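You operate a simulated robot arm through the tools that you are given. There is no shell and no other tool. Be economical: measure what you need, move in short steps, check, and stop when the job is done.

You are at the controls of a simulated robot arm. One attempt, no reset.

JOB
Put the tower tray marked "windows 4 5 6, tower 1 7" from the middle shelf of the low black shelves on the open stretch of the belt and the tower tray that says "windows 1 4 5, tower 6 8" on the top shelf of the tall black shelves. Count the narrow teal boxes on the steel top of the low black shelves, then put as many of the cotton pads from the steel top of the low black shelves on the bench beside the bowl machine. The order is free.

The check looks at the end state, three seconds after you hand in, the way a careful person would. Anything else that was tipped, shoved, dropped, spilled or broken makes it a failure.

ROBOT AND FRAMES
A 7-joint arm with a two-finger parallel gripper on a trunk, on a base that drives. Base frame: it is fixed to the floor where the robot stands at the start and does not move with it; the origin is under the middle of the robot, x ahead of it, y to its left, z up. Readings come in mm, degrees, newtons and seconds.
With the tool pointing down near the work surface it reaches from about 100 to 880 mm from the robot's upright axis, wherever it stands. Its first joint turns from -166.0 to 166.0 degrees. Places, roughly: bench beside the bowl machine (18x68 cm) [5280, 2220, 880]; cotton pad [5750, -500, 1000]; narrow teal box [5500, -250, 1000]; open stretch of the belt [3200, 0, 1000]; top shelf of the tall black shelves [5700, -1100, 1400]; tower tray [5750, -250, 500]. Payload 3.43 kg.
The TCP is the grasp point between the finger pads, 30 mm short of the fingertips. In the tool frame z runs along the fingers and y along their closing line. The gripper opens to 94 mm. The fingers are 28 mm wide and 10 mm thick; the gripper's body (50 by 96 mm) begins 55 mm behind the TCP.
Orientation is told as [roll, pitch, yaw] about the base's x, y, z axes, in that order, counted from this pose: with the fingers straight down and closing along the base's y, the tool's x points along the base's -x, its y along +y and its z along -z.

CONTROLS
- The arm moves only by the tool nudge_tool. Its argument "targets" is a list of rows, each an object (a shift or turn left out is 0, a gripper value left out holds the last) with "translation": the shift along the tool's x, y, z in units of 500 mm (1.0 is 500 mm), a list of three; "angular": the turn, a rotation vector about the tool's x, y, z in units of 180 degrees (1.0 is 180 degrees), a list of three; "hand": the opening, from 0 (shut) to 1 (fully open). In form: [{"translation": [dx, dy, dz], "angular": [rx, ry, rz], "hand": hand}, ...]. A call has 1 to 20 rows; each row is the pose to reach, as a shift and turn from the pose commanded when the call began, along the tool's axes at that moment. A call with a number of a shift or a turn outside -1 to 1 is refused whole. A row lasts 0.2 s, in which the tool goes at most 50 mm and 8.6 degrees; a call with a longer step from one row to the next is refused whole, and so is a gripper value outside its range. Where a pose cannot be reached the arm comes as near as it can. A force on the tool above 40 N (or 10 N above the force at the start of the call, whichever is more), or a blocked arm, ends the call early, and 0.2 s more pass. Each finger travels about 45 mm/s and halts on what it meets, pressing with about 45 N; the grip force reading is that of the motor and also rises with nothing between the fingers. The clock runs only during rows and for 0.2 s after the last one: add rows that repeat a pose to give the fingers time. It gives the time, the measured TCP pose, the force on the tool (base axes), the opening and the grip force at its end, in the units of the frame above (readings bear some noise), with the torque about the TCP (base axes, N m) and any sound that the robot's microphone picked up.
- Cameras (640 x 400 px; columns grow to the right, rows downward): "scene" is now at [492.3, 147.1, 1363.6]; the picture's right is [-0.67, -0.74, 0.00], its down [-0.54, 0.49, -0.68] and it looks along [0.51, -0.46, -0.73] (base axes); focal length 236 px, centre (320, 200). "wrist" rides on the gripper at [76, 14, -102] in the tool frame; the picture's right is [-0.18, 0.98, 0.00], its down [-0.75, -0.14, -0.64] and it looks along [-0.63, -0.12, 0.77] (tool axes); focal length 243 px, centre (320, 200). There is no depth. A picture from a camera that has moved, and an enlarged one, comes with that camera's place and axes in the base frame and with its lens. The place of the scene camera against the robot may be out by one fixed shift of up to 18 mm in any direction.
- grab_frame(camera): a new picture of that camera. The clock stands still meanwhile.
- slide_trunk(by): slides the trunk up (or, below 0, down) by that many mm; the arm and the scene camera ride with it, the base frame stays. It gives what a move gives, with no picture.
- drive_base(legs): drives the robot by 1 to 6 legs, each [ahead, left, turn to the left] in mm, mm and degrees, along the robot's own axes; the way and the turn of a leg run together, so that a leg with both is an arc; at most 1500 mm and 180 degrees a leg. The arm and the cameras ride along, it lands a little off, and it stops where it bumps. It gives what a move gives.
- aim_head(pan, tilt): turns the head with the scene camera to pan (to the left, within 103 degrees either way) and tilt (down, from -29 to 69), counted from straight ahead of the robot. It gives what a move gives.
- enlarge(camera, box): a new picture of the part [left, top, right, bottom] of that camera's present view, enlarged. The clock stands still meanwhile.
- hand_in(): hands the job in; it is judged then, once.

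Go step by step. Nothing tells you exact positions but the pictures and the camera data: compare them with the known pose of the tool, close in by small moves and look again before you grip or let go. The budget is 165 turns and 120 pictures, counting those below and the enlarged ones. Unless the task says otherwise, let go and move clear before handing in, and close with one line.

The tools are called after "Call:" by a JSON object that holds its "method" and its "body". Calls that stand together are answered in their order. nudge_tool: Moves the arm, as the interface text tells. Its arguments: {"type":"object","properties":{"targets":{"type":"array","items":{"type":"object","properties":{"translation":{"type":"array","items":{"type":"number"}},"angular":{"type":"array","items":{"type":"number"}},"hand":{"type":"number"}}}}},"required":["targets"]} The other tools are called the same way: slide_trunk (by) slides the trunk up or down; drive_base (legs) drives the base; aim_head (pan, tilt) turns the head that bears the scene camera; grab_frame (camera) takes a picture; enlarge (camera, box) takes an enlarged picture of a part of a camera's view; hand_in () hands the job in.

At the start:

```text
t: 0.0
tcp_pos: [436.8, -182.2, 808.0]
tool_rot: [0.0, 0.0, 0.1]
contact_force: [0.3, 0.3, 0.6]
moment: [-0.03, 0.01, -0.01]
width: 94.0
finger_force: 0.1
trunk travel left (down, up): [-429.0, 181.0]
robot x, y, heading: [-0.2, -0.1, -0.0]
head pan, tilt: [-42.0, 47.0]
```

scene: 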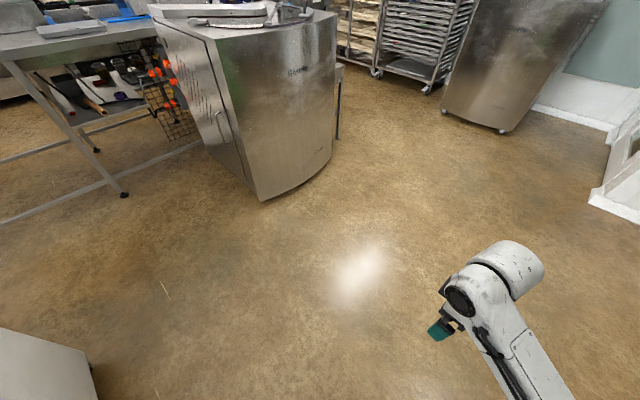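
wrist: 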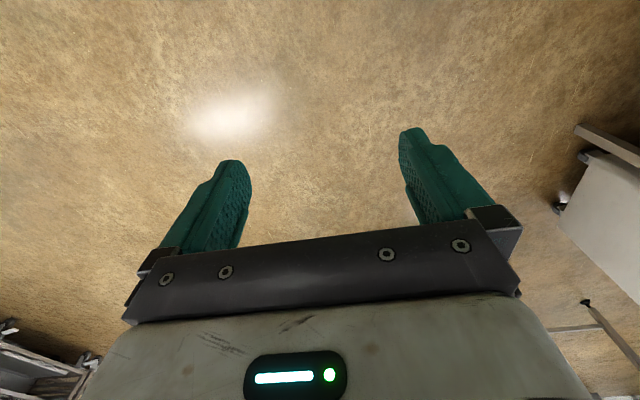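

I see a kitchen floor and a steel cabinet to the front right; the goal places lie about 5.5 m ahead. I look around first to plan the driving path.

Call:
{"method": "aim_head", "body": {"pan": 0, "tilt": 15}}

Call:
{"method": "grab_frame", "body": {"camera": "scene"}}

Call:
{"method": "aim_head", "body": {"pan": 60, "tilt": 20}}

Call:
{"method": "grab_frame", "body": {"camera": "scene"}}

Call:
{"method": "aim_head", "body": {"pan": -55, "tilt": 20}}

Call:
{"method": "grab_frame", "body": {"camera": "scene"}}

```text
t: 1.1
tcp_pos: [436.1, -182.8, 809.3]
tool_rot: [0.1, 0.0, 0.0]
contact_force: [0.1, 0.9, 0.2]
moment: [-0.04, -0.03, 0.0]
width: 94.1
finger_force: 0.0
trunk travel left (down, up): [-429.0, 181.0]
robot x, y, heading: [-1.0, -1.2, 0.1]
head pan, tilt: [0.0, 15.0]
```

```text
117 pictures are left
camera scene: at [526.6, 200.3, 1413.2], right [0.0, -1.0, 0.0], down [-0.26, 0.0, -0.97], along [0.97, 0.0, -0.26], focal length 236 px, centre (320, 200)
```

scene: 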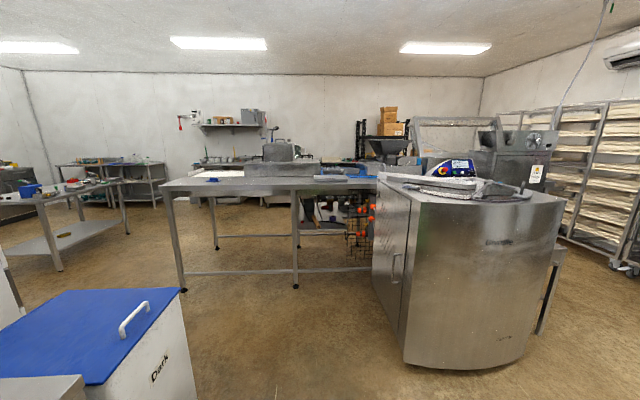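

```text
t: 2.4
tcp_pos: [436.6, -182.0, 810.6]
tool_rot: [0.0, 0.0, 0.1]
contact_force: [-0.6, -0.3, 0.1]
moment: [-0.04, -0.03, -0.02]
width: 93.8
finger_force: 0.1
trunk travel left (down, up): [-429.0, 181.0]
robot x, y, heading: [0.3, 3.2, 0.0]
head pan, tilt: [60.0, 20.0]
```

```text
116 pictures are left
camera scene: at [479.8, 281.0, 1405.2], right [0.87, -0.5, 0.0], down [-0.17, -0.3, -0.94], along [0.47, 0.81, -0.34], focal length 236 px, centre (320, 200)
```

scene: 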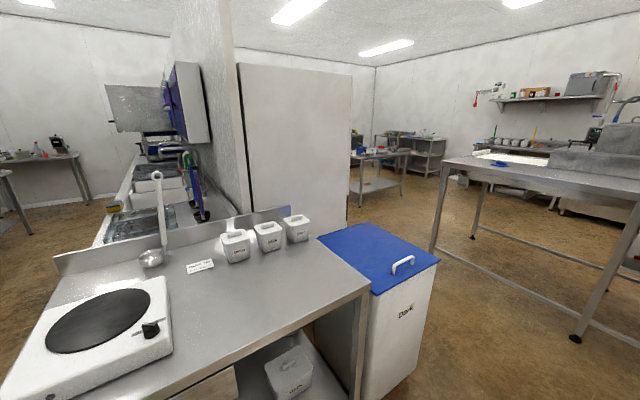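

```text
t: 4.3
tcp_pos: [437.1, -182.3, 809.4]
tool_rot: [0.1, 0.0, 0.1]
contact_force: [-0.1, -0.4, 0.5]
moment: [-0.05, -0.01, 0.03]
width: 94.1
finger_force: 0.1
trunk travel left (down, up): [-429.0, 181.0]
robot x, y, heading: [3.1, 0.4, -0.1]
head pan, tilt: [-55.0, 20.0]
```

```text
115 pictures are left
camera scene: at [486.7, 124.1, 1405.2], right [-0.82, -0.57, 0.0], down [-0.2, 0.28, -0.94], along [0.54, -0.77, -0.34], focal length 236 px, centre (320, 200)
```

scene: 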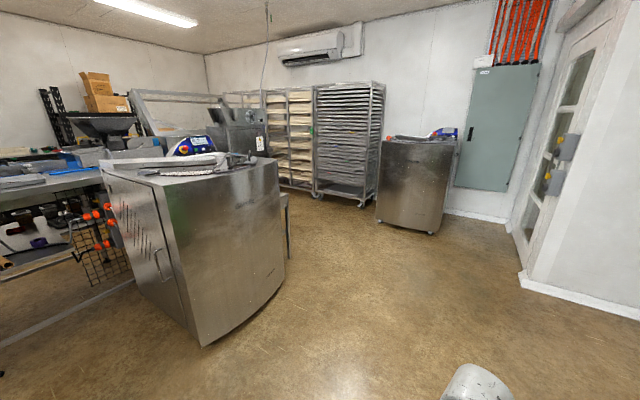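

The belt line stands across my way; the passage on the left (between blue bin and steel table) looks widest toward the far shelves. I drive ahead between the cabinet and the bin, then look.

Call:
{"method": "drive_base", "body": {"legs": [[1000, 200, 0], [650, 0, 0]]}}

Call:
{"method": "aim_head", "body": {"pan": 50, "tilt": 30}}

Call:
{"method": "grab_frame", "body": {"camera": "scene"}}

Call:
{"method": "aim_head", "body": {"pan": 0, "tilt": 15}}

Call:
{"method": "grab_frame", "body": {"camera": "scene"}}

```text
t: 12.7
tcp_pos: [2072.8, 28.6, 810.2]
tool_rot: [0.0, 0.1, 1.0]
contact_force: [0.3, -0.4, 0.5]
moment: [-0.02, 0.01, -0.03]
width: 94.1
finger_force: 0.1
trunk travel left (down, up): [-429.0, 181.0]
robot x, y, heading: [1632.8, 205.1, 1.0]
head pan, tilt: [-55.0, 20.0]
```

```text
t: 14.6
tcp_pos: [2073.2, 29.3, 809.5]
tool_rot: [-0.1, 0.0, 0.9]
contact_force: [0.8, 0.6, 0.4]
moment: [0.0, -0.01, 0.0]
width: 93.9
finger_force: 0.1
trunk travel left (down, up): [-429.0, 181.0]
robot x, y, heading: [1635.1, 203.0, 0.8]
head pan, tilt: [50.0, 30.0]
```

```text
114 pictures are left
camera scene: at [2120.0, 480.8, 1389.1], right [0.78, -0.63, 0.0], down [-0.32, -0.39, -0.87], along [0.55, 0.67, -0.5], focal length 236 px, centre (320, 200)
```

scene: 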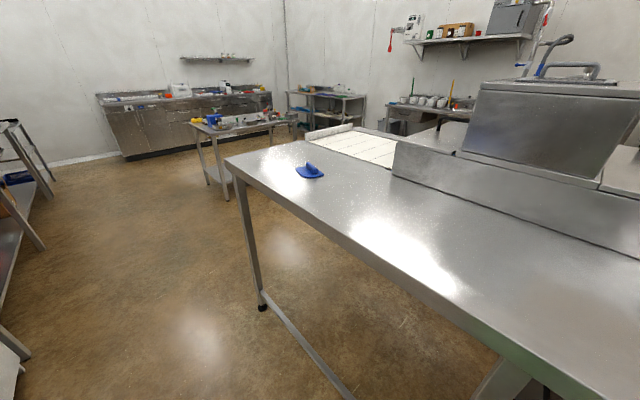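

```text
t: 15.7
tcp_pos: [2072.0, 27.6, 809.2]
tool_rot: [0.0, 0.0, 1.0]
contact_force: [1.1, 1.2, -0.4]
moment: [0.01, 0.0, 0.03]
width: 94.2
finger_force: 0.0
trunk travel left (down, up): [-429.0, 181.0]
robot x, y, heading: [1629.9, 203.0, 1.0]
head pan, tilt: [0.0, 15.0]
```

```text
113 pictures are left
camera scene: at [2156.3, 412.2, 1413.3], right [0.02, -1.0, 0.0], down [-0.26, 0.0, -0.97], along [0.97, 0.02, -0.26], focal length 236 px, centre (320, 200)
```

scene: 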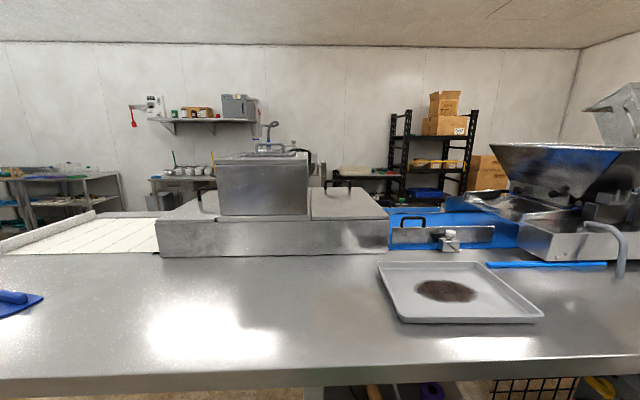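

The belt line runs along y; I go around its left end. The aisle between legs at x≈1290 and table edge x≈2430 is clear, so I drive left through it and then ahead.

Call:
{"method": "drive_base", "body": {"legs": [[170, 500, 0], [0, 900, 0], [500, 500, 0]]}}

Call:
{"method": "aim_head", "body": {"pan": -20, "tilt": 25}}

Call:
{"method": "grab_frame", "body": {"camera": "scene"}}

```text
t: 22.2
tcp_pos: [2257.8, 1291.5, 811.6]
tool_rot: [-0.9, 0.3, 9.4]
contact_force: [-0.6, 0.8, -1.0]
moment: [0.01, 0.0, 0.0]
width: 94.2
finger_force: 0.1
trunk travel left (down, up): [-429.0, 181.0]
robot x, y, heading: [1790.2, 1388.8, 9.5]
head pan, tilt: [0.0, 15.0]
stopped in leg 2: the robot was blocked; the commanded pose is now the measured one
```

```text
t: 23.1
tcp_pos: [2257.2, 1287.9, 810.2]
tool_rot: [-0.7, 0.1, 9.5]
contact_force: [-0.6, -2.0, -0.9]
moment: [0.16, -0.09, -0.01]
width: 94.0
finger_force: 0.0
trunk travel left (down, up): [-429.0, 181.0]
robot x, y, heading: [1795.9, 1388.1, 9.8]
head pan, tilt: [-20.0, 25.0]
```

```text
112 pictures are left
camera scene: at [2278.5, 1628.7, 1402.0], right [-0.18, -0.98, -0.01], down [-0.41, 0.09, -0.91], along [0.89, -0.16, -0.42], focal length 236 px, centre (320, 200)
```

scene: 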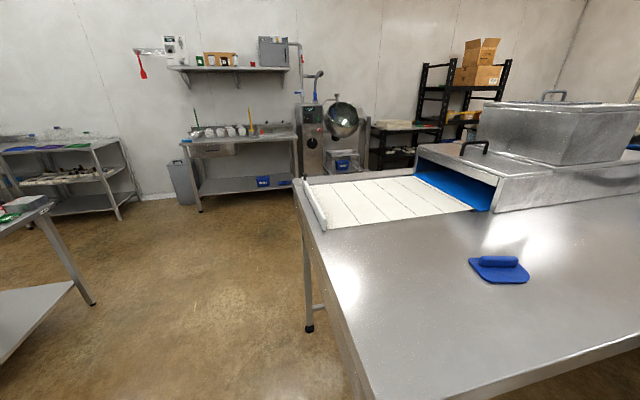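

I was blocked while sliding left, the turn suggests the rear-left touched something. I look to the rear left.

Call:
{"method": "aim_head", "body": {"pan": 103, "tilt": 45}}

Call:
{"method": "grab_frame", "body": {"camera": "scene"}}

```text
t: 25.1
tcp_pos: [2258.2, 1295.9, 808.9]
tool_rot: [-0.7, 0.4, 9.8]
contact_force: [-0.2, 0.7, 0.4]
moment: [-0.01, 0.01, 0.0]
width: 94.3
finger_force: 0.0
trunk travel left (down, up): [-429.0, 181.0]
robot x, y, heading: [1793.8, 1391.4, 10.0]
head pan, tilt: [103.0, 45.0]
```

```text
111 pictures are left
camera scene: at [2155.3, 1723.9, 1370.9], right [0.92, 0.39, 0.0], down [0.27, -0.64, -0.71], along [-0.27, 0.66, -0.7], focal length 236 px, centre (320, 200)
```

scene: 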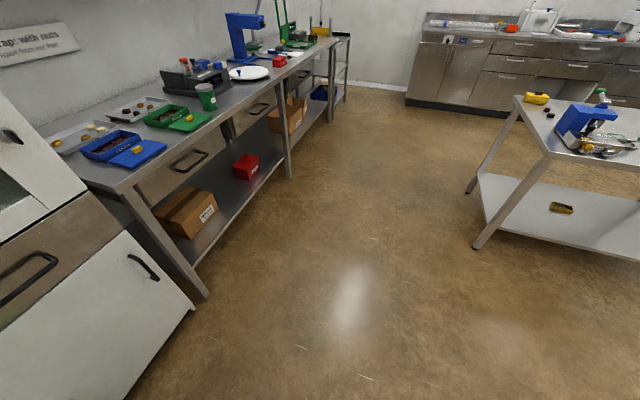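

A white cabinet with handles (front at x≈1300) caught my rear-left corner; I back off to the right, straighten, move ahead a bit after tucking the hand in, and proceed.

Call:
{"method": "nudge_tool", "body": {"targets": [{"translation": [0.08, 0, 0]}, {"translation": [0.16, 0, 0]}, {"translation": [0.2, 0, 0]}]}}

Call:
{"method": "drive_base", "body": {"legs": [[60, -60, 0], [10, 0, -10]]}}

Call:
{"method": "aim_head", "body": {"pan": 103, "tilt": 60}}

Call:
{"method": "grab_frame", "body": {"camera": "scene"}}

```text
t: 26.1
tcp_pos: [2198.2, 1305.8, 800.7]
tool_rot: [-0.4, 0.6, 22.1]
contact_force: [0.8, 1.6, -1.2]
moment: [-0.11, 0.06, -0.01]
width: 94.2
finger_force: 0.0
out of reach, approached as far as the arm can: row 1, 2, 3
trunk travel left (down, up): [-429.0, 181.0]
robot x, y, heading: [1796.7, 1383.4, 10.5]
head pan, tilt: [103.0, 45.0]
stopped in row 3: the arm was blocked; the commanded pose is now the measured one
```

```text
t: 27.9
tcp_pos: [2251.6, 1190.7, 800.8]
tool_rot: [-0.6, 0.5, 11.6]
contact_force: [0.8, 0.3, -0.1]
moment: [0.01, -0.01, 0.0]
width: 94.0
finger_force: 0.1
trunk travel left (down, up): [-429.0, 181.0]
robot x, y, heading: [1873.3, 1341.1, 0.4]
head pan, tilt: [103.0, 45.0]
```

```text
t: 28.6
tcp_pos: [2251.0, 1190.6, 801.7]
tool_rot: [-0.6, 0.5, 11.7]
contact_force: [0.2, 0.7, 0.9]
moment: [-0.03, -0.03, 0.0]
width: 93.8
finger_force: 0.2
trunk travel left (down, up): [-429.0, 181.0]
robot x, y, heading: [1874.4, 1337.0, 0.3]
head pan, tilt: [103.0, 60.0]
```

```text
110 pictures are left
camera scene: at [2289.5, 1606.5, 1347.0], right [0.97, 0.23, 0.0], down [0.2, -0.84, -0.5], along [-0.12, 0.49, -0.87], focal length 236 px, centre (320, 200)
```

scene: 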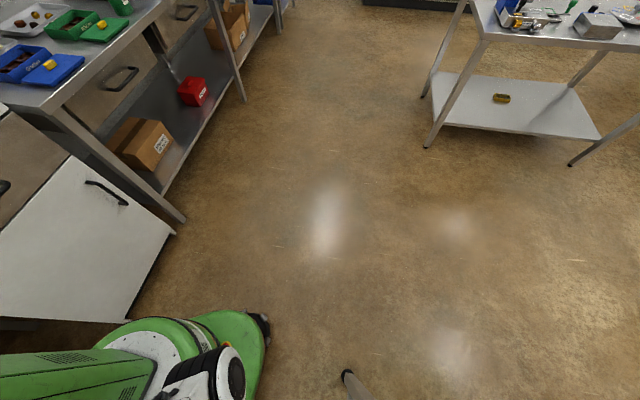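

The base now seems to clear the cabinet by about 100 mm; I slide left past it, then ahead around the belt end.

Call:
{"method": "drive_base", "body": {"legs": [[15, 300, 0], [0, 600, 0]]}}

```text
t: 33.6
tcp_pos: [2262.3, 2077.5, 801.0]
tool_rot: [-0.6, 0.5, 11.4]
contact_force: [0.1, -0.5, -0.2]
moment: [0.0, 0.01, -0.01]
width: 94.0
finger_force: 0.1
trunk travel left (down, up): [-429.0, 181.0]
robot x, y, heading: [1883.8, 2226.3, -0.0]
head pan, tilt: [103.0, 60.0]
```

Clear of the cabinet. Now ahead along y≈2250 to beyond the belt table, then look.

Call:
{"method": "drive_base", "body": {"legs": [[1300, 30, 0], [750, 0, 0]]}}

Call:
{"method": "aim_head", "body": {"pan": -45, "tilt": 20}}

Call:
{"method": "grab_frame", "body": {"camera": "scene"}}

Call:
{"method": "aim_head", "body": {"pan": 5, "tilt": 30}}

Call:
{"method": "grab_frame", "body": {"camera": "scene"}}

```text
t: 43.8
tcp_pos: [4315.4, 2106.5, 802.1]
tool_rot: [-0.6, 0.6, 11.2]
contact_force: [0.3, -1.1, 0.0]
moment: [0.04, 0.02, 0.0]
width: 93.8
finger_force: 0.0
trunk travel left (down, up): [-429.0, 181.0]
robot x, y, heading: [3939.8, 2258.1, 0.2]
head pan, tilt: [103.0, 60.0]
```

```text
t: 46.2
tcp_pos: [4316.2, 2105.5, 801.1]
tool_rot: [-0.5, 0.5, 11.3]
contact_force: [0.1, 0.1, -0.8]
moment: [-0.01, -0.01, 0.03]
width: 94.1
finger_force: 0.1
trunk travel left (down, up): [-429.0, 181.0]
robot x, y, heading: [3937.9, 2254.0, -0.1]
head pan, tilt: [-45.0, 20.0]
```

```text
109 pictures are left
camera scene: at [4438.0, 2390.7, 1405.1], right [-0.71, -0.71, 0.0], down [-0.24, 0.24, -0.94], along [0.66, -0.67, -0.34], focal length 236 px, centre (320, 200)
```

scene: 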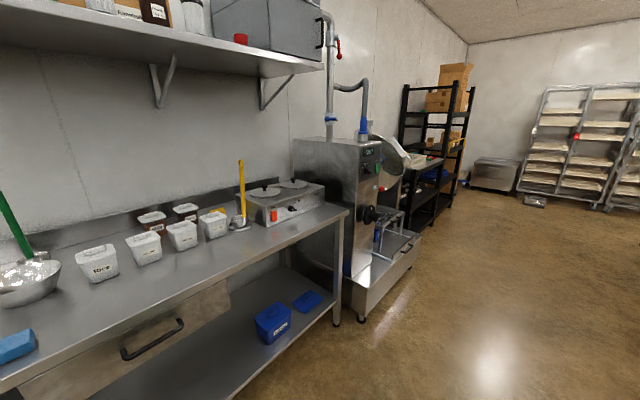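

```text
t: 47.3
tcp_pos: [4316.1, 2106.1, 801.5]
tool_rot: [-0.6, 0.5, 11.1]
contact_force: [-0.7, -0.4, 0.5]
moment: [0.0, -0.01, -0.03]
width: 94.1
finger_force: 0.0
trunk travel left (down, up): [-429.0, 181.0]
robot x, y, heading: [3940.4, 2256.7, -0.3]
head pan, tilt: [5.0, 30.0]
```

```text
108 pictures are left
camera scene: at [4462.5, 2464.2, 1389.1], right [0.08, -1.0, 0.0], down [-0.5, -0.04, -0.87], along [0.86, 0.07, -0.5], focal length 236 px, centre (320, 200)
```

scene: 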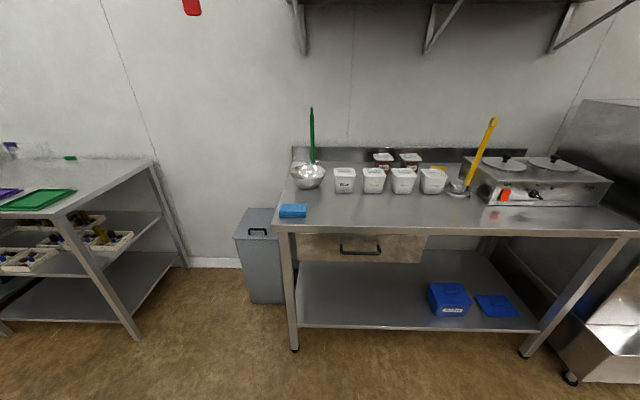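

The bench's free strip is the front area before the white tubs. The low shelves lie to the right past the bowl machine; I drive there sideways.

Call:
{"method": "drive_base", "body": {"legs": [[350, -500, 0], [0, -1300, 0]]}}

Call:
{"method": "aim_head", "body": {"pan": -35, "tilt": 25}}

Call:
{"method": "grab_frame", "body": {"camera": "scene"}}

Call:
{"method": "aim_head", "body": {"pan": -103, "tilt": 35}}

Call:
{"method": "grab_frame", "body": {"camera": "scene"}}

```text
t: 56.9
tcp_pos: [4646.3, 304.8, 800.1]
tool_rot: [-0.6, 0.6, 10.4]
contact_force: [-0.1, 0.4, 0.4]
moment: [-0.01, -0.02, 0.03]
width: 94.0
finger_force: 0.1
trunk travel left (down, up): [-429.0, 181.0]
robot x, y, heading: [4270.0, 464.7, -1.2]
head pan, tilt: [5.0, 30.0]
```

```text
t: 58.0
tcp_pos: [4646.7, 303.9, 801.4]
tool_rot: [-0.5, 0.6, 10.4]
contact_force: [0.8, 0.2, 0.3]
moment: [0.01, 0.02, 0.03]
width: 94.0
finger_force: 0.0
trunk travel left (down, up): [-429.0, 181.0]
robot x, y, heading: [4268.4, 458.6, -1.1]
head pan, tilt: [-35.0, 25.0]
```

```text
107 pictures are left
camera scene: at [4782.4, 599.9, 1397.0], right [-0.59, -0.81, 0.0], down [-0.34, 0.25, -0.91], along [0.73, -0.53, -0.42], focal length 236 px, centre (320, 200)
```

scene: 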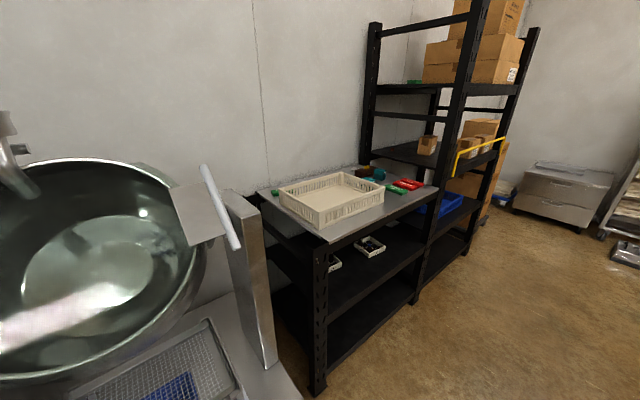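

```text
t: 59.4
tcp_pos: [4647.2, 303.8, 801.9]
tool_rot: [-0.6, 0.5, 10.4]
contact_force: [-0.5, -0.9, 0.0]
moment: [-0.02, 0.01, -0.01]
width: 94.0
finger_force: 0.0
trunk travel left (down, up): [-429.0, 181.0]
robot x, y, heading: [4268.6, 459.2, -1.0]
head pan, tilt: [-103.0, 35.0]
```

```text
106 pictures are left
camera scene: at [4686.6, 568.5, 1381.3], right [-0.97, 0.24, 0.0], down [0.14, 0.56, -0.82], along [-0.2, -0.8, -0.57], focal length 236 px, centre (320, 200)
```

scene: 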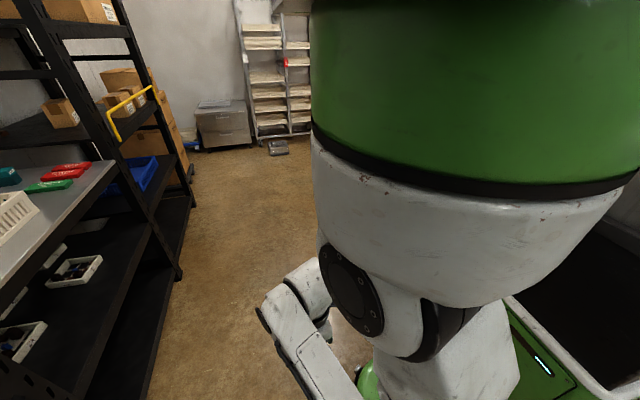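

The low shelves' front edge is at x≈5340, y from about 200 to −650, top z≈900; tower trays sit on the middle shelf. I move in front of them and look closer.

Call:
{"method": "drive_base", "body": {"legs": [[0, -700, 1], [350, 0, 0]]}}

Call:
{"method": "aim_head", "body": {"pan": 0, "tilt": 40}}

Call:
{"method": "grab_frame", "body": {"camera": "scene"}}

Call:
{"method": "aim_head", "body": {"pan": -40, "tilt": 40}}

Call:
{"method": "grab_frame", "body": {"camera": "scene"}}

```text
t: 65.1
tcp_pos: [4993.6, -387.7, 798.8]
tool_rot: [-0.6, 0.5, 11.5]
contact_force: [0.0, 0.5, 0.1]
moment: [0.0, 0.01, 0.07]
width: 94.2
finger_force: 0.2
trunk travel left (down, up): [-429.0, 181.0]
robot x, y, heading: [4613.8, -236.7, 0.1]
head pan, tilt: [-103.0, 35.0]
```

```text
t: 66.9
tcp_pos: [4992.7, -388.3, 800.7]
tool_rot: [-0.6, 0.5, 11.4]
contact_force: [0.1, -0.3, 0.6]
moment: [-0.02, -0.02, -0.04]
width: 94.2
finger_force: 0.0
trunk travel left (down, up): [-429.0, 181.0]
robot x, y, heading: [4612.1, -236.8, 0.1]
head pan, tilt: [0.0, 40.0]
```

```text
105 pictures are left
camera scene: at [5133.0, -36.4, 1373.7], right [0.0, -1.0, 0.0], down [-0.64, 0.0, -0.77], along [0.77, 0.0, -0.64], focal length 236 px, centre (320, 200)
```

scene: 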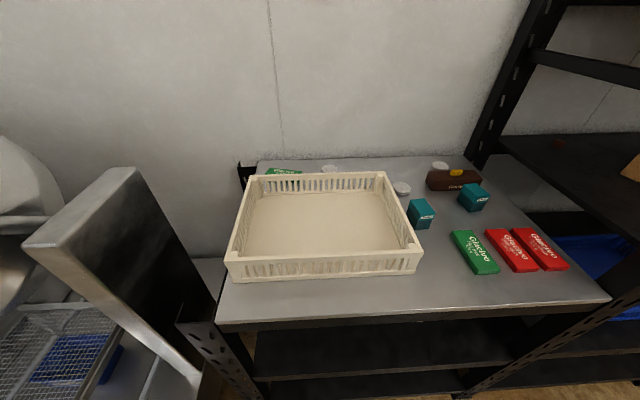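

```text
t: 67.9
tcp_pos: [4992.6, -387.2, 801.3]
tool_rot: [-0.6, 0.5, 11.4]
contact_force: [0.4, 0.3, -0.3]
moment: [0.0, -0.01, -0.01]
width: 94.0
finger_force: 0.0
trunk travel left (down, up): [-429.0, 181.0]
robot x, y, heading: [4615.2, -239.4, 0.1]
head pan, tilt: [-40.0, 40.0]
```

```text
104 pictures are left
camera scene: at [5113.2, -91.0, 1373.7], right [-0.64, -0.77, 0.0], down [-0.49, 0.41, -0.77], along [0.59, -0.49, -0.64], focal length 236 px, centre (320, 200)
```

scene: 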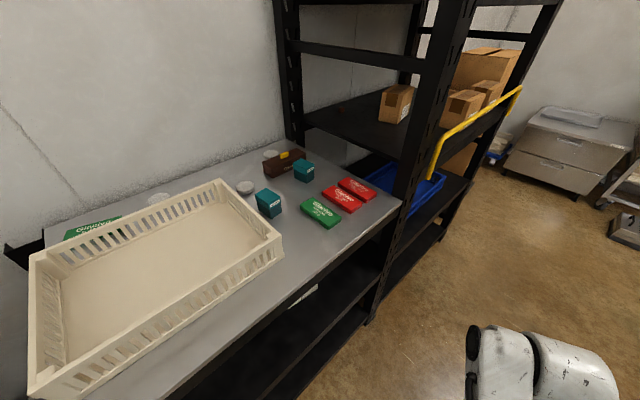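

I see a crate, green/red boxes, teal boxes, a brown case and small white discs on the steel top. I enlarge to tell the teal boxes apart and find cotton pads, including behind the crate.

Call:
{"method": "slide_trunk", "body": {"by": 175}}

Call:
{"method": "aim_head", "body": {"pan": -10, "tilt": 50}}

Call:
{"method": "enlarge", "body": {"camera": "scene", "box": [300, 80, 560, 242]}}

Call:
{"method": "enlarge", "body": {"camera": "scene", "box": [150, 80, 410, 242]}}

```text
t: 69.9
tcp_pos: [4992.5, -387.1, 976.2]
tool_rot: [-0.6, 0.5, 11.4]
contact_force: [0.5, 0.3, -0.7]
moment: [-0.02, 0.02, 0.0]
width: 93.9
finger_force: 0.1
trunk travel left (down, up): [-604.0, 6.0]
robot x, y, heading: [4611.6, -233.6, -0.3]
head pan, tilt: [-40.0, 40.0]
```

```text
t: 70.8
tcp_pos: [4993.5, -386.7, 976.5]
tool_rot: [-0.6, 0.5, 11.5]
contact_force: [0.1, 0.0, -0.2]
moment: [0.03, 0.0, 0.01]
width: 93.8
finger_force: 0.0
trunk travel left (down, up): [-604.0, 6.0]
robot x, y, heading: [4615.1, -236.7, 0.1]
head pan, tilt: [-10.0, 50.0]
```

```text
2.46 times, centred on (430, 161) of scene
camera zoom: at [5123.9, -49.8, 1534.6], right [-0.17, -0.98, 0.0], down [-0.75, 0.13, -0.64], along [0.63, -0.11, -0.77], focal length 580 px, centre (49, 296)
```

zoom: 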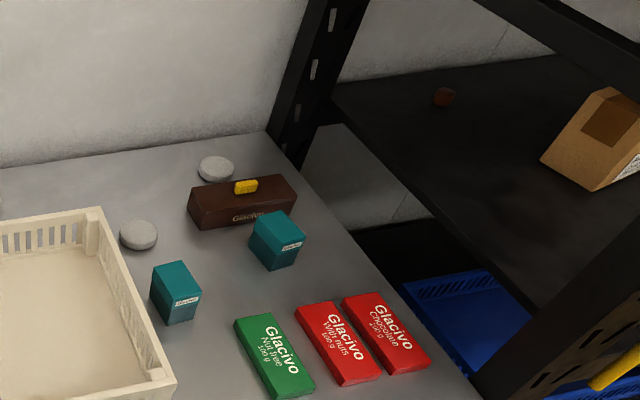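

```text
2.46 times, centred on (280, 161) of scene
camera zoom: at [5123.9, -49.8, 1534.6], right [-0.17, -0.98, 0.0], down [-0.75, 0.13, -0.64], along [0.63, -0.11, -0.77], focal length 580 px, centre (418, 296)
```

zoom: 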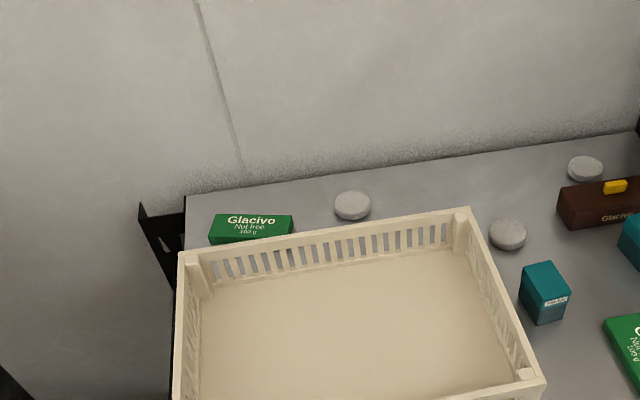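

Two teal boxes and three round cotton pads are seen so far; I'll double-check behind the crate later. Now I lower the trunk to look at the middle shelf for tower trays.

Call:
{"method": "slide_trunk", "body": {"by": -530}}

Call:
{"method": "aim_head", "body": {"pan": -15, "tilt": 38}}

Call:
{"method": "grab_frame", "body": {"camera": "scene"}}

```text
refused: -530 is not a number from -400 to 400
```

```text
t: 71.6
tcp_pos: [4993.2, -386.7, 975.5]
tool_rot: [-0.6, 0.5, 11.4]
contact_force: [-0.7, 0.9, 0.3]
moment: [-0.04, -0.03, -0.02]
width: 94.0
finger_force: 0.0
trunk travel left (down, up): [-604.0, 6.0]
robot x, y, heading: [4615.4, -234.4, 0.1]
head pan, tilt: [-15.0, 38.0]
```

```text
101 pictures are left
camera scene: at [5131.4, -58.7, 1551.7], right [-0.26, -0.97, 0.0], down [-0.6, 0.16, -0.79], along [0.76, -0.2, -0.62], focal length 236 px, centre (320, 200)
```

scene: 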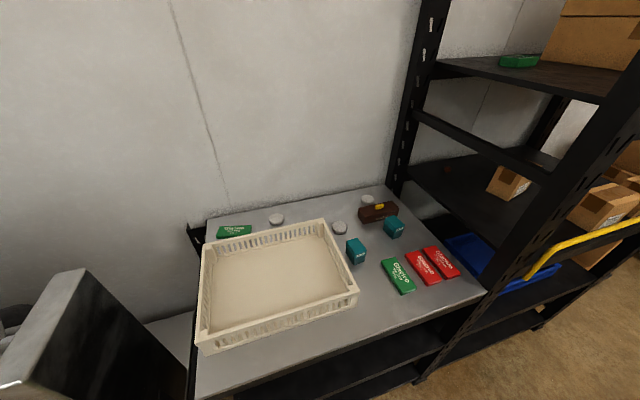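

The trunk takes at most 400 mm per call; I lower it in two steps.

Call:
{"method": "slide_trunk", "body": {"by": -400}}

Call:
{"method": "slide_trunk", "body": {"by": -130}}

Call:
{"method": "grab_frame", "body": {"camera": "scene"}}

```text
t: 75.4
tcp_pos: [4993.6, -387.4, 575.3]
tool_rot: [-0.6, 0.5, 11.3]
contact_force: [0.5, -0.8, -0.5]
moment: [-0.02, 0.0, -0.03]
width: 93.9
finger_force: 0.0
trunk travel left (down, up): [-204.0, 406.0]
robot x, y, heading: [4618.9, -235.7, 0.1]
head pan, tilt: [-15.0, 38.0]
```

```text
t: 77.0
tcp_pos: [4992.6, -387.0, 445.4]
tool_rot: [-0.6, 0.6, 11.4]
contact_force: [0.1, 0.0, 0.9]
moment: [-0.02, 0.02, 0.01]
width: 94.0
finger_force: 0.0
trunk travel left (down, up): [-74.0, 536.0]
robot x, y, heading: [4616.1, -238.1, -0.3]
head pan, tilt: [-15.0, 38.0]
```

```text
100 pictures are left
camera scene: at [5131.4, -58.7, 1021.8], right [-0.26, -0.97, 0.0], down [-0.59, 0.16, -0.79], along [0.76, -0.2, -0.62], focal length 236 px, centre (320, 200)
```

scene: 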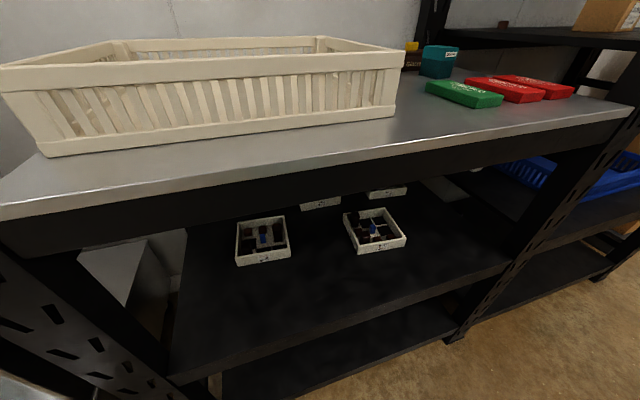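

Four small white trays with markings sit on the middle shelf. I lower fully and enlarge to read the markings.

Call:
{"method": "slide_trunk", "body": {"by": -70}}

Call:
{"method": "aim_head", "body": {"pan": -15, "tilt": 30}}

Call:
{"method": "grab_frame", "body": {"camera": "scene"}}

Call:
{"method": "enlarge", "body": {"camera": "scene", "box": [230, 200, 430, 325]}}

```text
t: 78.1
tcp_pos: [4993.6, -387.5, 376.3]
tool_rot: [-0.7, 0.5, 11.4]
contact_force: [-0.2, -0.7, -0.6]
moment: [0.01, 0.02, 0.05]
width: 94.2
finger_force: 0.1
trunk travel left (down, up): [-4.0, 606.0]
robot x, y, heading: [4615.3, -236.9, 0.3]
head pan, tilt: [-15.0, 38.0]
```

```text
t: 78.8
tcp_pos: [4994.0, -386.6, 376.7]
tool_rot: [-0.6, 0.5, 11.4]
contact_force: [0.0, 0.5, -0.5]
moment: [0.01, 0.01, 0.01]
width: 94.0
finger_force: 0.2
trunk travel left (down, up): [-4.0, 606.0]
robot x, y, heading: [4613.3, -235.2, 0.0]
head pan, tilt: [-15.0, 30.0]
```

```text
99 pictures are left
camera scene: at [5135.3, -59.8, 964.0], right [-0.26, -0.97, 0.0], down [-0.48, 0.13, -0.87], along [0.84, -0.22, -0.5], focal length 236 px, centre (320, 200)
```

scene: 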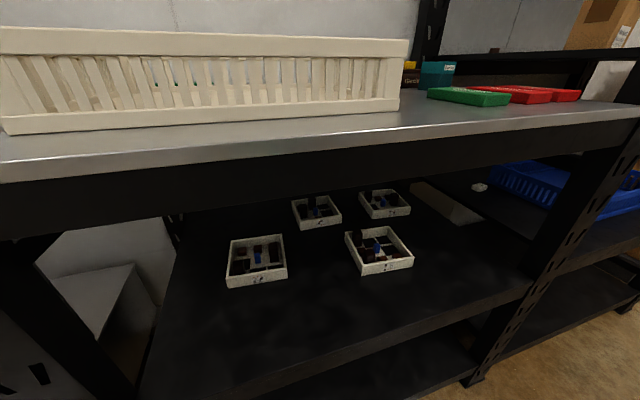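

```text
3.20 times, centred on (330, 262) of scene
camera zoom: at [5135.3, -59.8, 964.0], right [-0.26, -0.97, 0.0], down [-0.48, 0.13, -0.87], along [0.84, -0.22, -0.5], focal length 754 px, centre (288, 0)
```

zoom: 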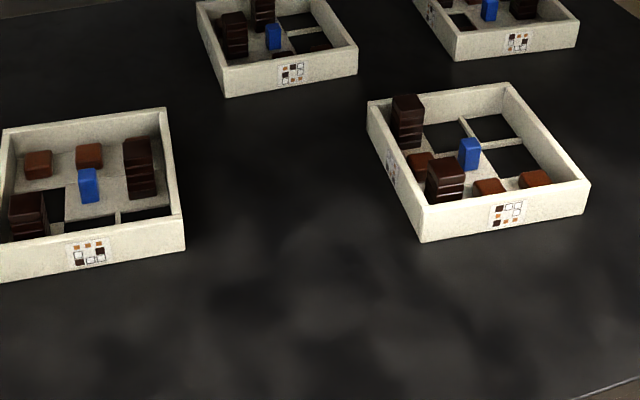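

The trays bear tiny 3×3 diagrams (dark = tower, white = window, orange = single?). I enlarge each label.

Call:
{"method": "enlarge", "body": {"camera": "scene", "box": [222, 232, 294, 290]}}

Call:
{"method": "enlarge", "body": {"camera": "scene", "box": [342, 222, 418, 278]}}

Call:
{"method": "enlarge", "body": {"camera": "scene", "box": [286, 190, 346, 232]}}

Call:
{"method": "enlarge", "body": {"camera": "scene", "box": [355, 184, 415, 222]}}

```text
6.90 times, centred on (258, 261) of scene
camera zoom: at [5135.3, -59.8, 964.0], right [-0.26, -0.97, 0.0], down [-0.48, 0.13, -0.87], along [0.84, -0.22, -0.5], focal length 1625 px, centre (748, -221)
```

zoom: 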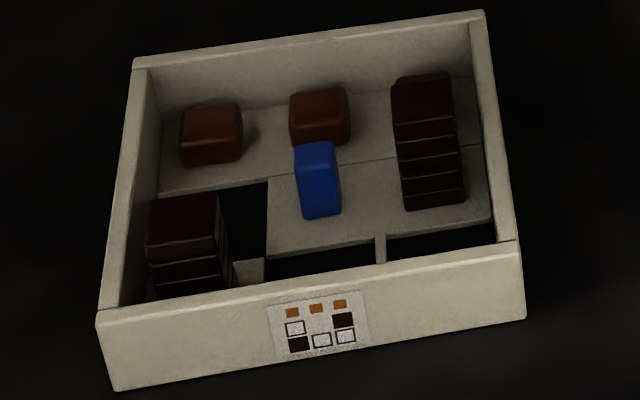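

```text
7.14 times, centred on (380, 250) of scene
camera zoom: at [5135.3, -59.8, 964.0], right [-0.26, -0.97, 0.0], down [-0.48, 0.13, -0.87], along [0.84, -0.22, -0.5], focal length 1683 px, centre (-109, -157)
```

zoom: 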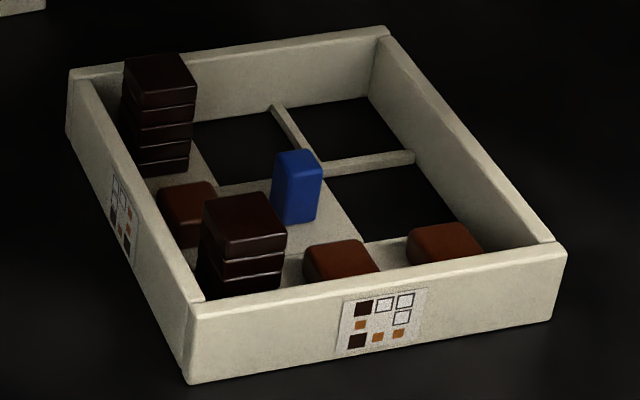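

```text
9.52 times, centred on (316, 211) of scene
camera zoom: at [5135.3, -59.8, 964.0], right [-0.26, -0.97, 0.0], down [-0.48, 0.13, -0.87], along [0.84, -0.22, -0.5], focal length 2244 px, centre (358, 95)
```

zoom: 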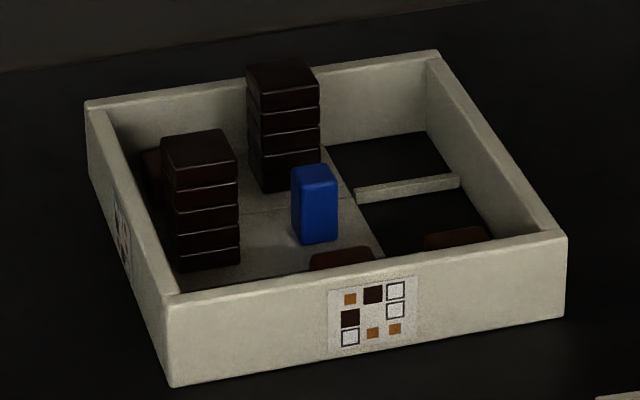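

```text
10.53 times, centred on (385, 203) of scene
camera zoom: at [5135.3, -59.8, 964.0], right [-0.26, -0.97, 0.0], down [-0.48, 0.13, -0.87], along [0.84, -0.22, -0.5], focal length 2481 px, centre (-364, 168)
```

zoom: 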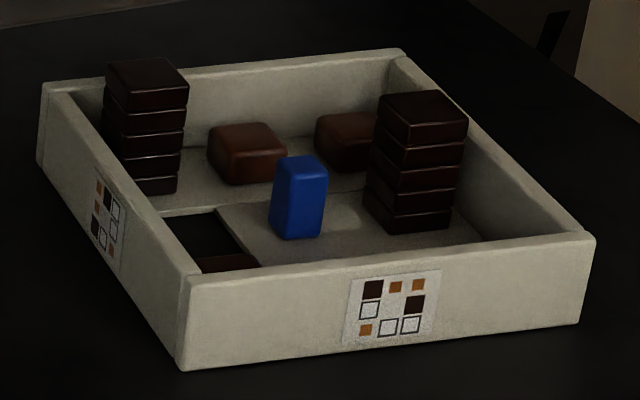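

Decoding with numbers running counter-clockwise from near-left: the front-right tray (windows 4 5 6, towers 1 7) goes to the belt and the rear-left tray (windows 1 4 5, towers 6 8) to the tall shelf. Trays are about 150 mm square and 43 mm high at z≈480; I'll grip the right wall beside the empty windows with a forward-tilted tool. First I raise and straighten the hand.

Call:
{"method": "nudge_tool", "body": {"targets": [{"translation": [0, 0, -0.08], "angular": [0, 0, 0.035]}, {"translation": [0, 0, -0.17], "angular": [0, 0, 0.063]}, {"translation": [0, 0, -0.26], "angular": [0, 0, 0.063]}, {"translation": [0, 0, -0.35], "angular": [0, 0, 0.063]}, {"translation": [0, 0, -0.4], "angular": [0, 0, 0.063]}]}}

```text
t: 80.0
tcp_pos: [5054.8, -412.5, 540.0]
tool_rot: [-0.7, 0.5, 0.0]
contact_force: [0.3, 0.0, 0.3]
moment: [0.03, -0.03, -0.02]
width: 94.0
finger_force: 0.0
out of reach, approached as far as the arm can: row 1, 2, 3, 4, 5
trunk travel left (down, up): [-4.0, 606.0]
robot x, y, heading: [4612.7, -239.8, 0.1]
head pan, tilt: [-15.0, 30.0]
```

Straight now; next I tilt the tool 45° forward and advance toward the shelf opening.

Call:
{"method": "nudge_tool", "body": {"targets": [{"translation": [-0.07, 0, -0.02], "angular": [0, -0.036, 0]}, {"translation": [-0.14, 0, -0.04], "angular": [0, -0.072, 0]}, {"translation": [-0.21, 0, -0.06], "angular": [0, -0.108, 0]}, {"translation": [-0.28, 0, -0.08], "angular": [0, -0.144, 0]}, {"translation": [-0.3, 0, -0.1], "angular": [0, -0.18, 0]}, {"translation": [-0.3, 0, -0.12], "angular": [0, -0.215, 0]}, {"translation": [-0.3, 0, -0.14], "angular": [0, -0.25, 0]}, {"translation": [-0.3, 0, -0.14], "angular": [0, -0.25, 0]}]}}

Call:
{"method": "grab_frame", "body": {"camera": "wrist"}}

Call:
{"method": "aim_head", "body": {"pan": -50, "tilt": 45}}

Call:
{"method": "grab_frame", "body": {"camera": "scene"}}

```text
t: 81.8
tcp_pos: [5239.7, -401.0, 541.3]
tool_rot: [-1.8, -36.5, 0.6]
contact_force: [0.5, 1.0, -0.4]
moment: [-0.03, 0.01, 0.03]
width: 94.1
finger_force: 0.1
out of reach, approached as far as the arm can: row 2, 3, 4, 5, 6, 7, 8
trunk travel left (down, up): [-4.0, 606.0]
robot x, y, heading: [4617.8, -238.9, 0.1]
head pan, tilt: [-15.0, 30.0]
```

```text
93 pictures are left
camera wrist: at [5117.4, -385.2, 578.7], right [0.16, 0.98, 0.08], down [0.22, -0.12, 0.97], along [0.96, -0.13, -0.24], focal length 243 px, centre (320, 200)
```

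wrist: 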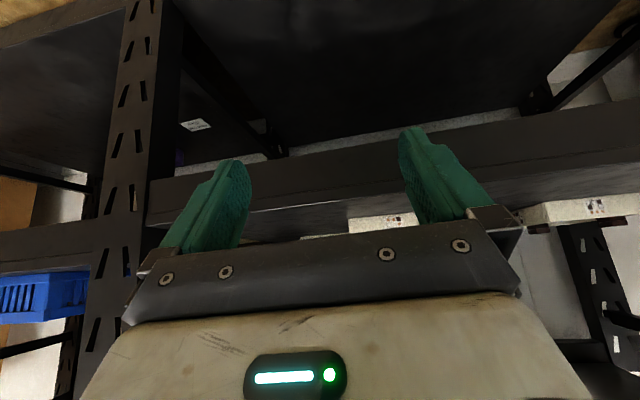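

```text
t: 82.8
tcp_pos: [5240.6, -400.3, 542.1]
tool_rot: [-1.9, -36.4, 0.7]
contact_force: [0.4, -0.9, -0.3]
moment: [0.01, 0.04, 0.0]
width: 93.9
finger_force: 0.0
trunk travel left (down, up): [-4.0, 606.0]
robot x, y, heading: [4615.0, -240.2, -0.0]
head pan, tilt: [-50.0, 45.0]
```

```text
92 pictures are left
camera scene: at [5100.4, -98.7, 941.5], right [-0.77, -0.64, 0.0], down [-0.46, 0.54, -0.71], along [0.46, -0.54, -0.71], focal length 236 px, centre (320, 200)
```

scene: 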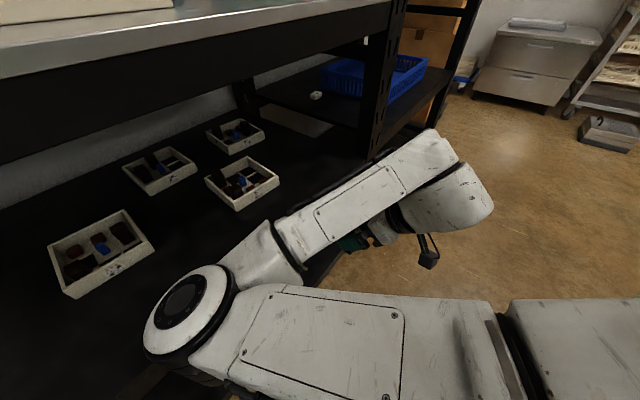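

The elbow folds out left at z≈650 and the hand is in front of the shelf. I advance the hand into the opening while raising it slightly and completing the tilt.

Call:
{"method": "nudge_tool", "body": {"targets": [{"translation": [-0.08, 0, 0.023], "angular": [0, -0.01, 0]}, {"translation": [-0.16, 0, 0.046], "angular": [0, -0.02, 0]}, {"translation": [-0.24, 0, 0.07], "angular": [0, -0.035, 0]}, {"translation": [-0.328, 0, 0.094], "angular": [0, -0.047, 0]}, {"translation": [-0.328, 0, 0.094], "angular": [0, -0.047, 0]}]}}

Call:
{"method": "grab_frame", "body": {"camera": "wrist"}}

```text
t: 84.0
tcp_pos: [5402.6, -402.5, 599.4]
tool_rot: [-2.1, -44.9, 0.9]
contact_force: [-0.1, -0.5, 0.7]
moment: [0.02, 0.02, 0.04]
width: 94.2
finger_force: 0.0
trunk travel left (down, up): [-4.0, 606.0]
robot x, y, heading: [4614.5, -238.8, 0.0]
head pan, tilt: [-50.0, 45.0]
```

```text
91 pictures are left
camera wrist: at [5276.0, -386.9, 617.8], right [0.14, 0.98, 0.1], down [0.08, -0.12, 0.99], along [0.99, -0.13, -0.09], focal length 243 px, centre (320, 200)
```

wrist: 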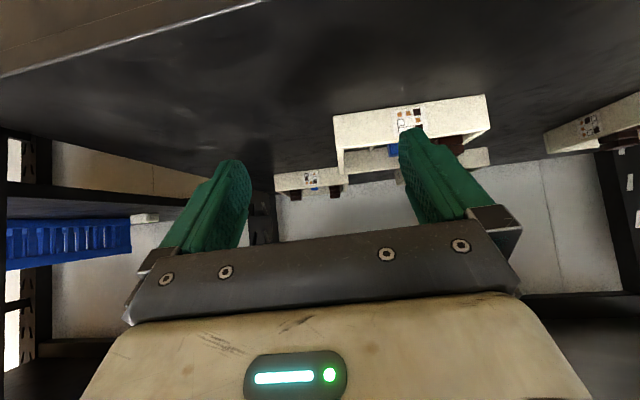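

The hand is inside the opening and I see the tray upside-down in the wrist view. I enlarge to find its right wall exactly.

Call:
{"method": "enlarge", "body": {"camera": "wrist", "box": [260, 70, 520, 232]}}

```text
2.46 times, centred on (390, 151) of wrist
camera zoom: at [5276.0, -386.9, 617.8], right [0.14, 0.98, 0.1], down [0.08, -0.12, 0.99], along [0.99, -0.13, -0.09], focal length 597 px, centre (148, 321)
```

zoom: 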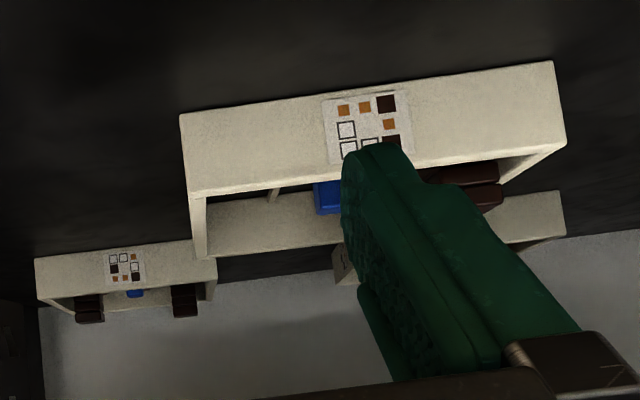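

Cross-checking both cameras puts the shelf at z≈518, the tray ≈138 mm square with its right wall centred near (5568, −395), turned about −2.5°. I half-close the hand and move above that wall.

Call:
{"method": "nudge_tool", "body": {"targets": [{"translation": [-0.06, 0.004, 0.05], "angular": [0.0005, 0, 0.004], "hand": 0.32}, {"translation": [-0.12, 0.008, 0.1], "angular": [0.001, 0, 0.008], "hand": 0.32}, {"translation": [-0.18, 0.012, 0.155], "angular": [0.0018, 0, 0.0135], "hand": 0.32}, {"translation": [-0.233, 0.017, 0.205], "angular": [0.0018, 0, 0.0135], "hand": 0.32}, {"translation": [-0.233, 0.017, 0.205], "angular": [0.0018, 0, 0.0135], "hand": 0.32}]}}

Call:
{"method": "grab_frame", "body": {"camera": "wrist"}}

Call:
{"method": "aim_head", "body": {"pan": -20, "tilt": 30}}

Call:
{"method": "enlarge", "body": {"camera": "scene", "box": [240, 150, 440, 275]}}

```text
t: 85.2
tcp_pos: [5554.4, -394.7, 610.4]
tool_rot: [-0.1, -44.9, -2.5]
contact_force: [-0.1, 0.0, -0.2]
moment: [-0.02, 0.02, -0.01]
width: 30.1
finger_force: 0.0
trunk travel left (down, up): [-4.0, 606.0]
robot x, y, heading: [4612.0, -238.0, 0.1]
head pan, tilt: [-50.0, 45.0]
```

```text
89 pictures are left
camera wrist: at [5428.9, -375.1, 629.9], right [0.17, 0.98, 0.13], down [0.07, -0.14, 0.99], along [0.98, -0.16, -0.1], focal length 243 px, centre (320, 200)
```

wrist: 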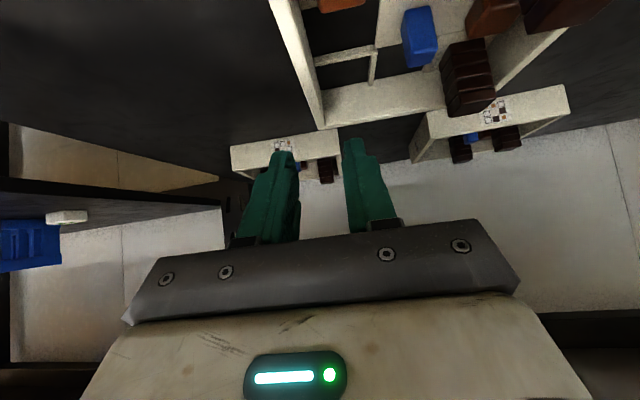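

```text
t: 86.1
tcp_pos: [5555.5, -393.9, 610.3]
tool_rot: [-0.1, -44.9, -2.5]
contact_force: [-0.3, 0.9, -0.2]
moment: [0.01, 0.03, 0.02]
width: 30.0
finger_force: 0.0
trunk travel left (down, up): [-4.0, 606.0]
robot x, y, heading: [4619.2, -234.6, 0.4]
head pan, tilt: [-20.0, 30.0]
```

```text
3.20 times, centred on (340, 212) of scene
camera zoom: at [5133.1, -67.4, 964.0], right [-0.34, -0.94, 0.0], down [-0.47, 0.17, -0.87], along [0.81, -0.3, -0.5], focal length 754 px, centre (256, 160)
```

zoom: 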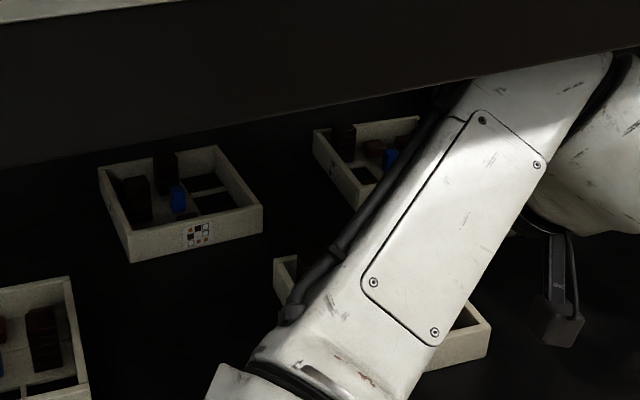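

The wall lies between the fingers (wall at y≈−396, tool at −394.5). I lower to z≈558 and check.

Call:
{"method": "nudge_tool", "body": {"targets": [{"translation": [0.03, 0, 0.02]}, {"translation": [0.055, 0, 0.045]}, {"translation": [0.0806, 0, 0.0664]}, {"translation": [0.0806, 0, 0.0664]}]}}

Call:
{"method": "grab_frame", "body": {"camera": "wrist"}}

```text
t: 87.1
tcp_pos: [5548.4, -394.8, 557.4]
tool_rot: [0.0, -44.9, -2.4]
contact_force: [-0.4, 0.0, -0.1]
moment: [-0.03, -0.02, -0.02]
width: 30.2
finger_force: 0.1
trunk travel left (down, up): [-4.0, 606.0]
robot x, y, heading: [4616.8, -235.7, 0.0]
head pan, tilt: [-20.0, 30.0]
```

```text
87 pictures are left
camera wrist: at [5422.6, -375.3, 577.0], right [0.17, 0.98, 0.13], down [0.07, -0.14, 0.99], along [0.98, -0.16, -0.1], focal length 243 px, centre (320, 200)
```

wrist: 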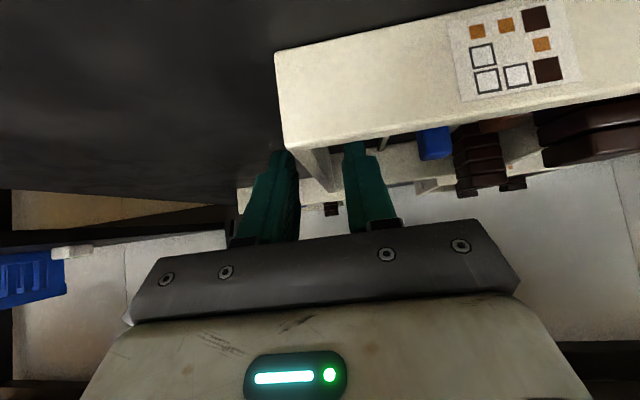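

Fingers straddle the right wall with tips ~5 mm above the shelf; front face measures z 518–551 as expected. I close.

Call:
{"method": "nudge_tool", "body": {"targets": [{"hand": 0.2}, {"hand": 0.14}, {"hand": 0.1}, {"hand": 0.06}, {"hand": 0.03}, {"hand": 0}, {"hand": 0}, {"hand": 0}]}}

Call:
{"method": "grab_frame", "body": {"camera": "wrist"}}

```text
t: 88.9
tcp_pos: [5548.0, -394.0, 557.8]
tool_rot: [0.0, -45.0, -2.5]
contact_force: [1.6, 1.0, -0.3]
moment: [0.02, -0.04, 0.02]
width: 10.5
finger_force: 44.5
trunk travel left (down, up): [-4.0, 606.0]
robot x, y, heading: [4615.4, -237.0, 0.3]
head pan, tilt: [-20.0, 30.0]
```

```text
86 pictures are left
camera wrist: at [5422.6, -375.3, 577.1], right [0.17, 0.98, 0.13], down [0.07, -0.14, 0.99], along [0.98, -0.16, -0.1], focal length 243 px, centre (320, 200)
```

wrist: 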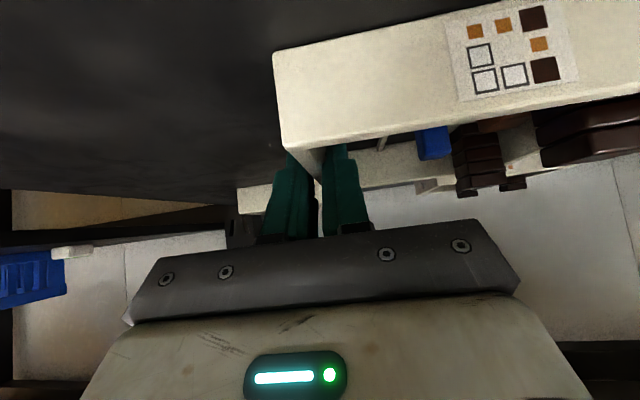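

Gripped at 10.5 mm. I lift slowly by 40 mm and check that it stays level.

Call:
{"method": "nudge_tool", "body": {"targets": [{"translation": [-0.005, 0, -0.005]}, {"translation": [-0.012, 0, -0.012]}, {"translation": [-0.022, 0, -0.022]}, {"translation": [-0.034, 0, -0.034]}, {"translation": [-0.046, 0, -0.046]}, {"translation": [-0.054, 0, -0.054]}, {"translation": [-0.057, 0, -0.057]}]}}

Call:
{"method": "grab_frame", "body": {"camera": "wrist"}}

```text
t: 90.5
tcp_pos: [5550.6, -393.7, 596.7]
tool_rot: [0.0, -44.9, -2.5]
contact_force: [-0.1, 1.0, -1.3]
moment: [-0.09, 0.0, 0.0]
width: 10.6
finger_force: 44.3
trunk travel left (down, up): [-4.0, 606.0]
robot x, y, heading: [4614.2, -235.7, -0.0]
head pan, tilt: [-20.0, 30.0]
```

```text
85 pictures are left
camera wrist: at [5425.1, -375.0, 616.7], right [0.17, 0.98, 0.13], down [0.07, -0.14, 0.99], along [0.98, -0.16, -0.1], focal length 243 px, centre (320, 200)
```

wrist: 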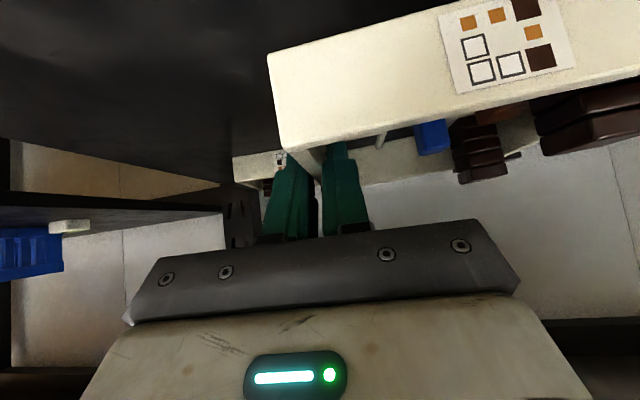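

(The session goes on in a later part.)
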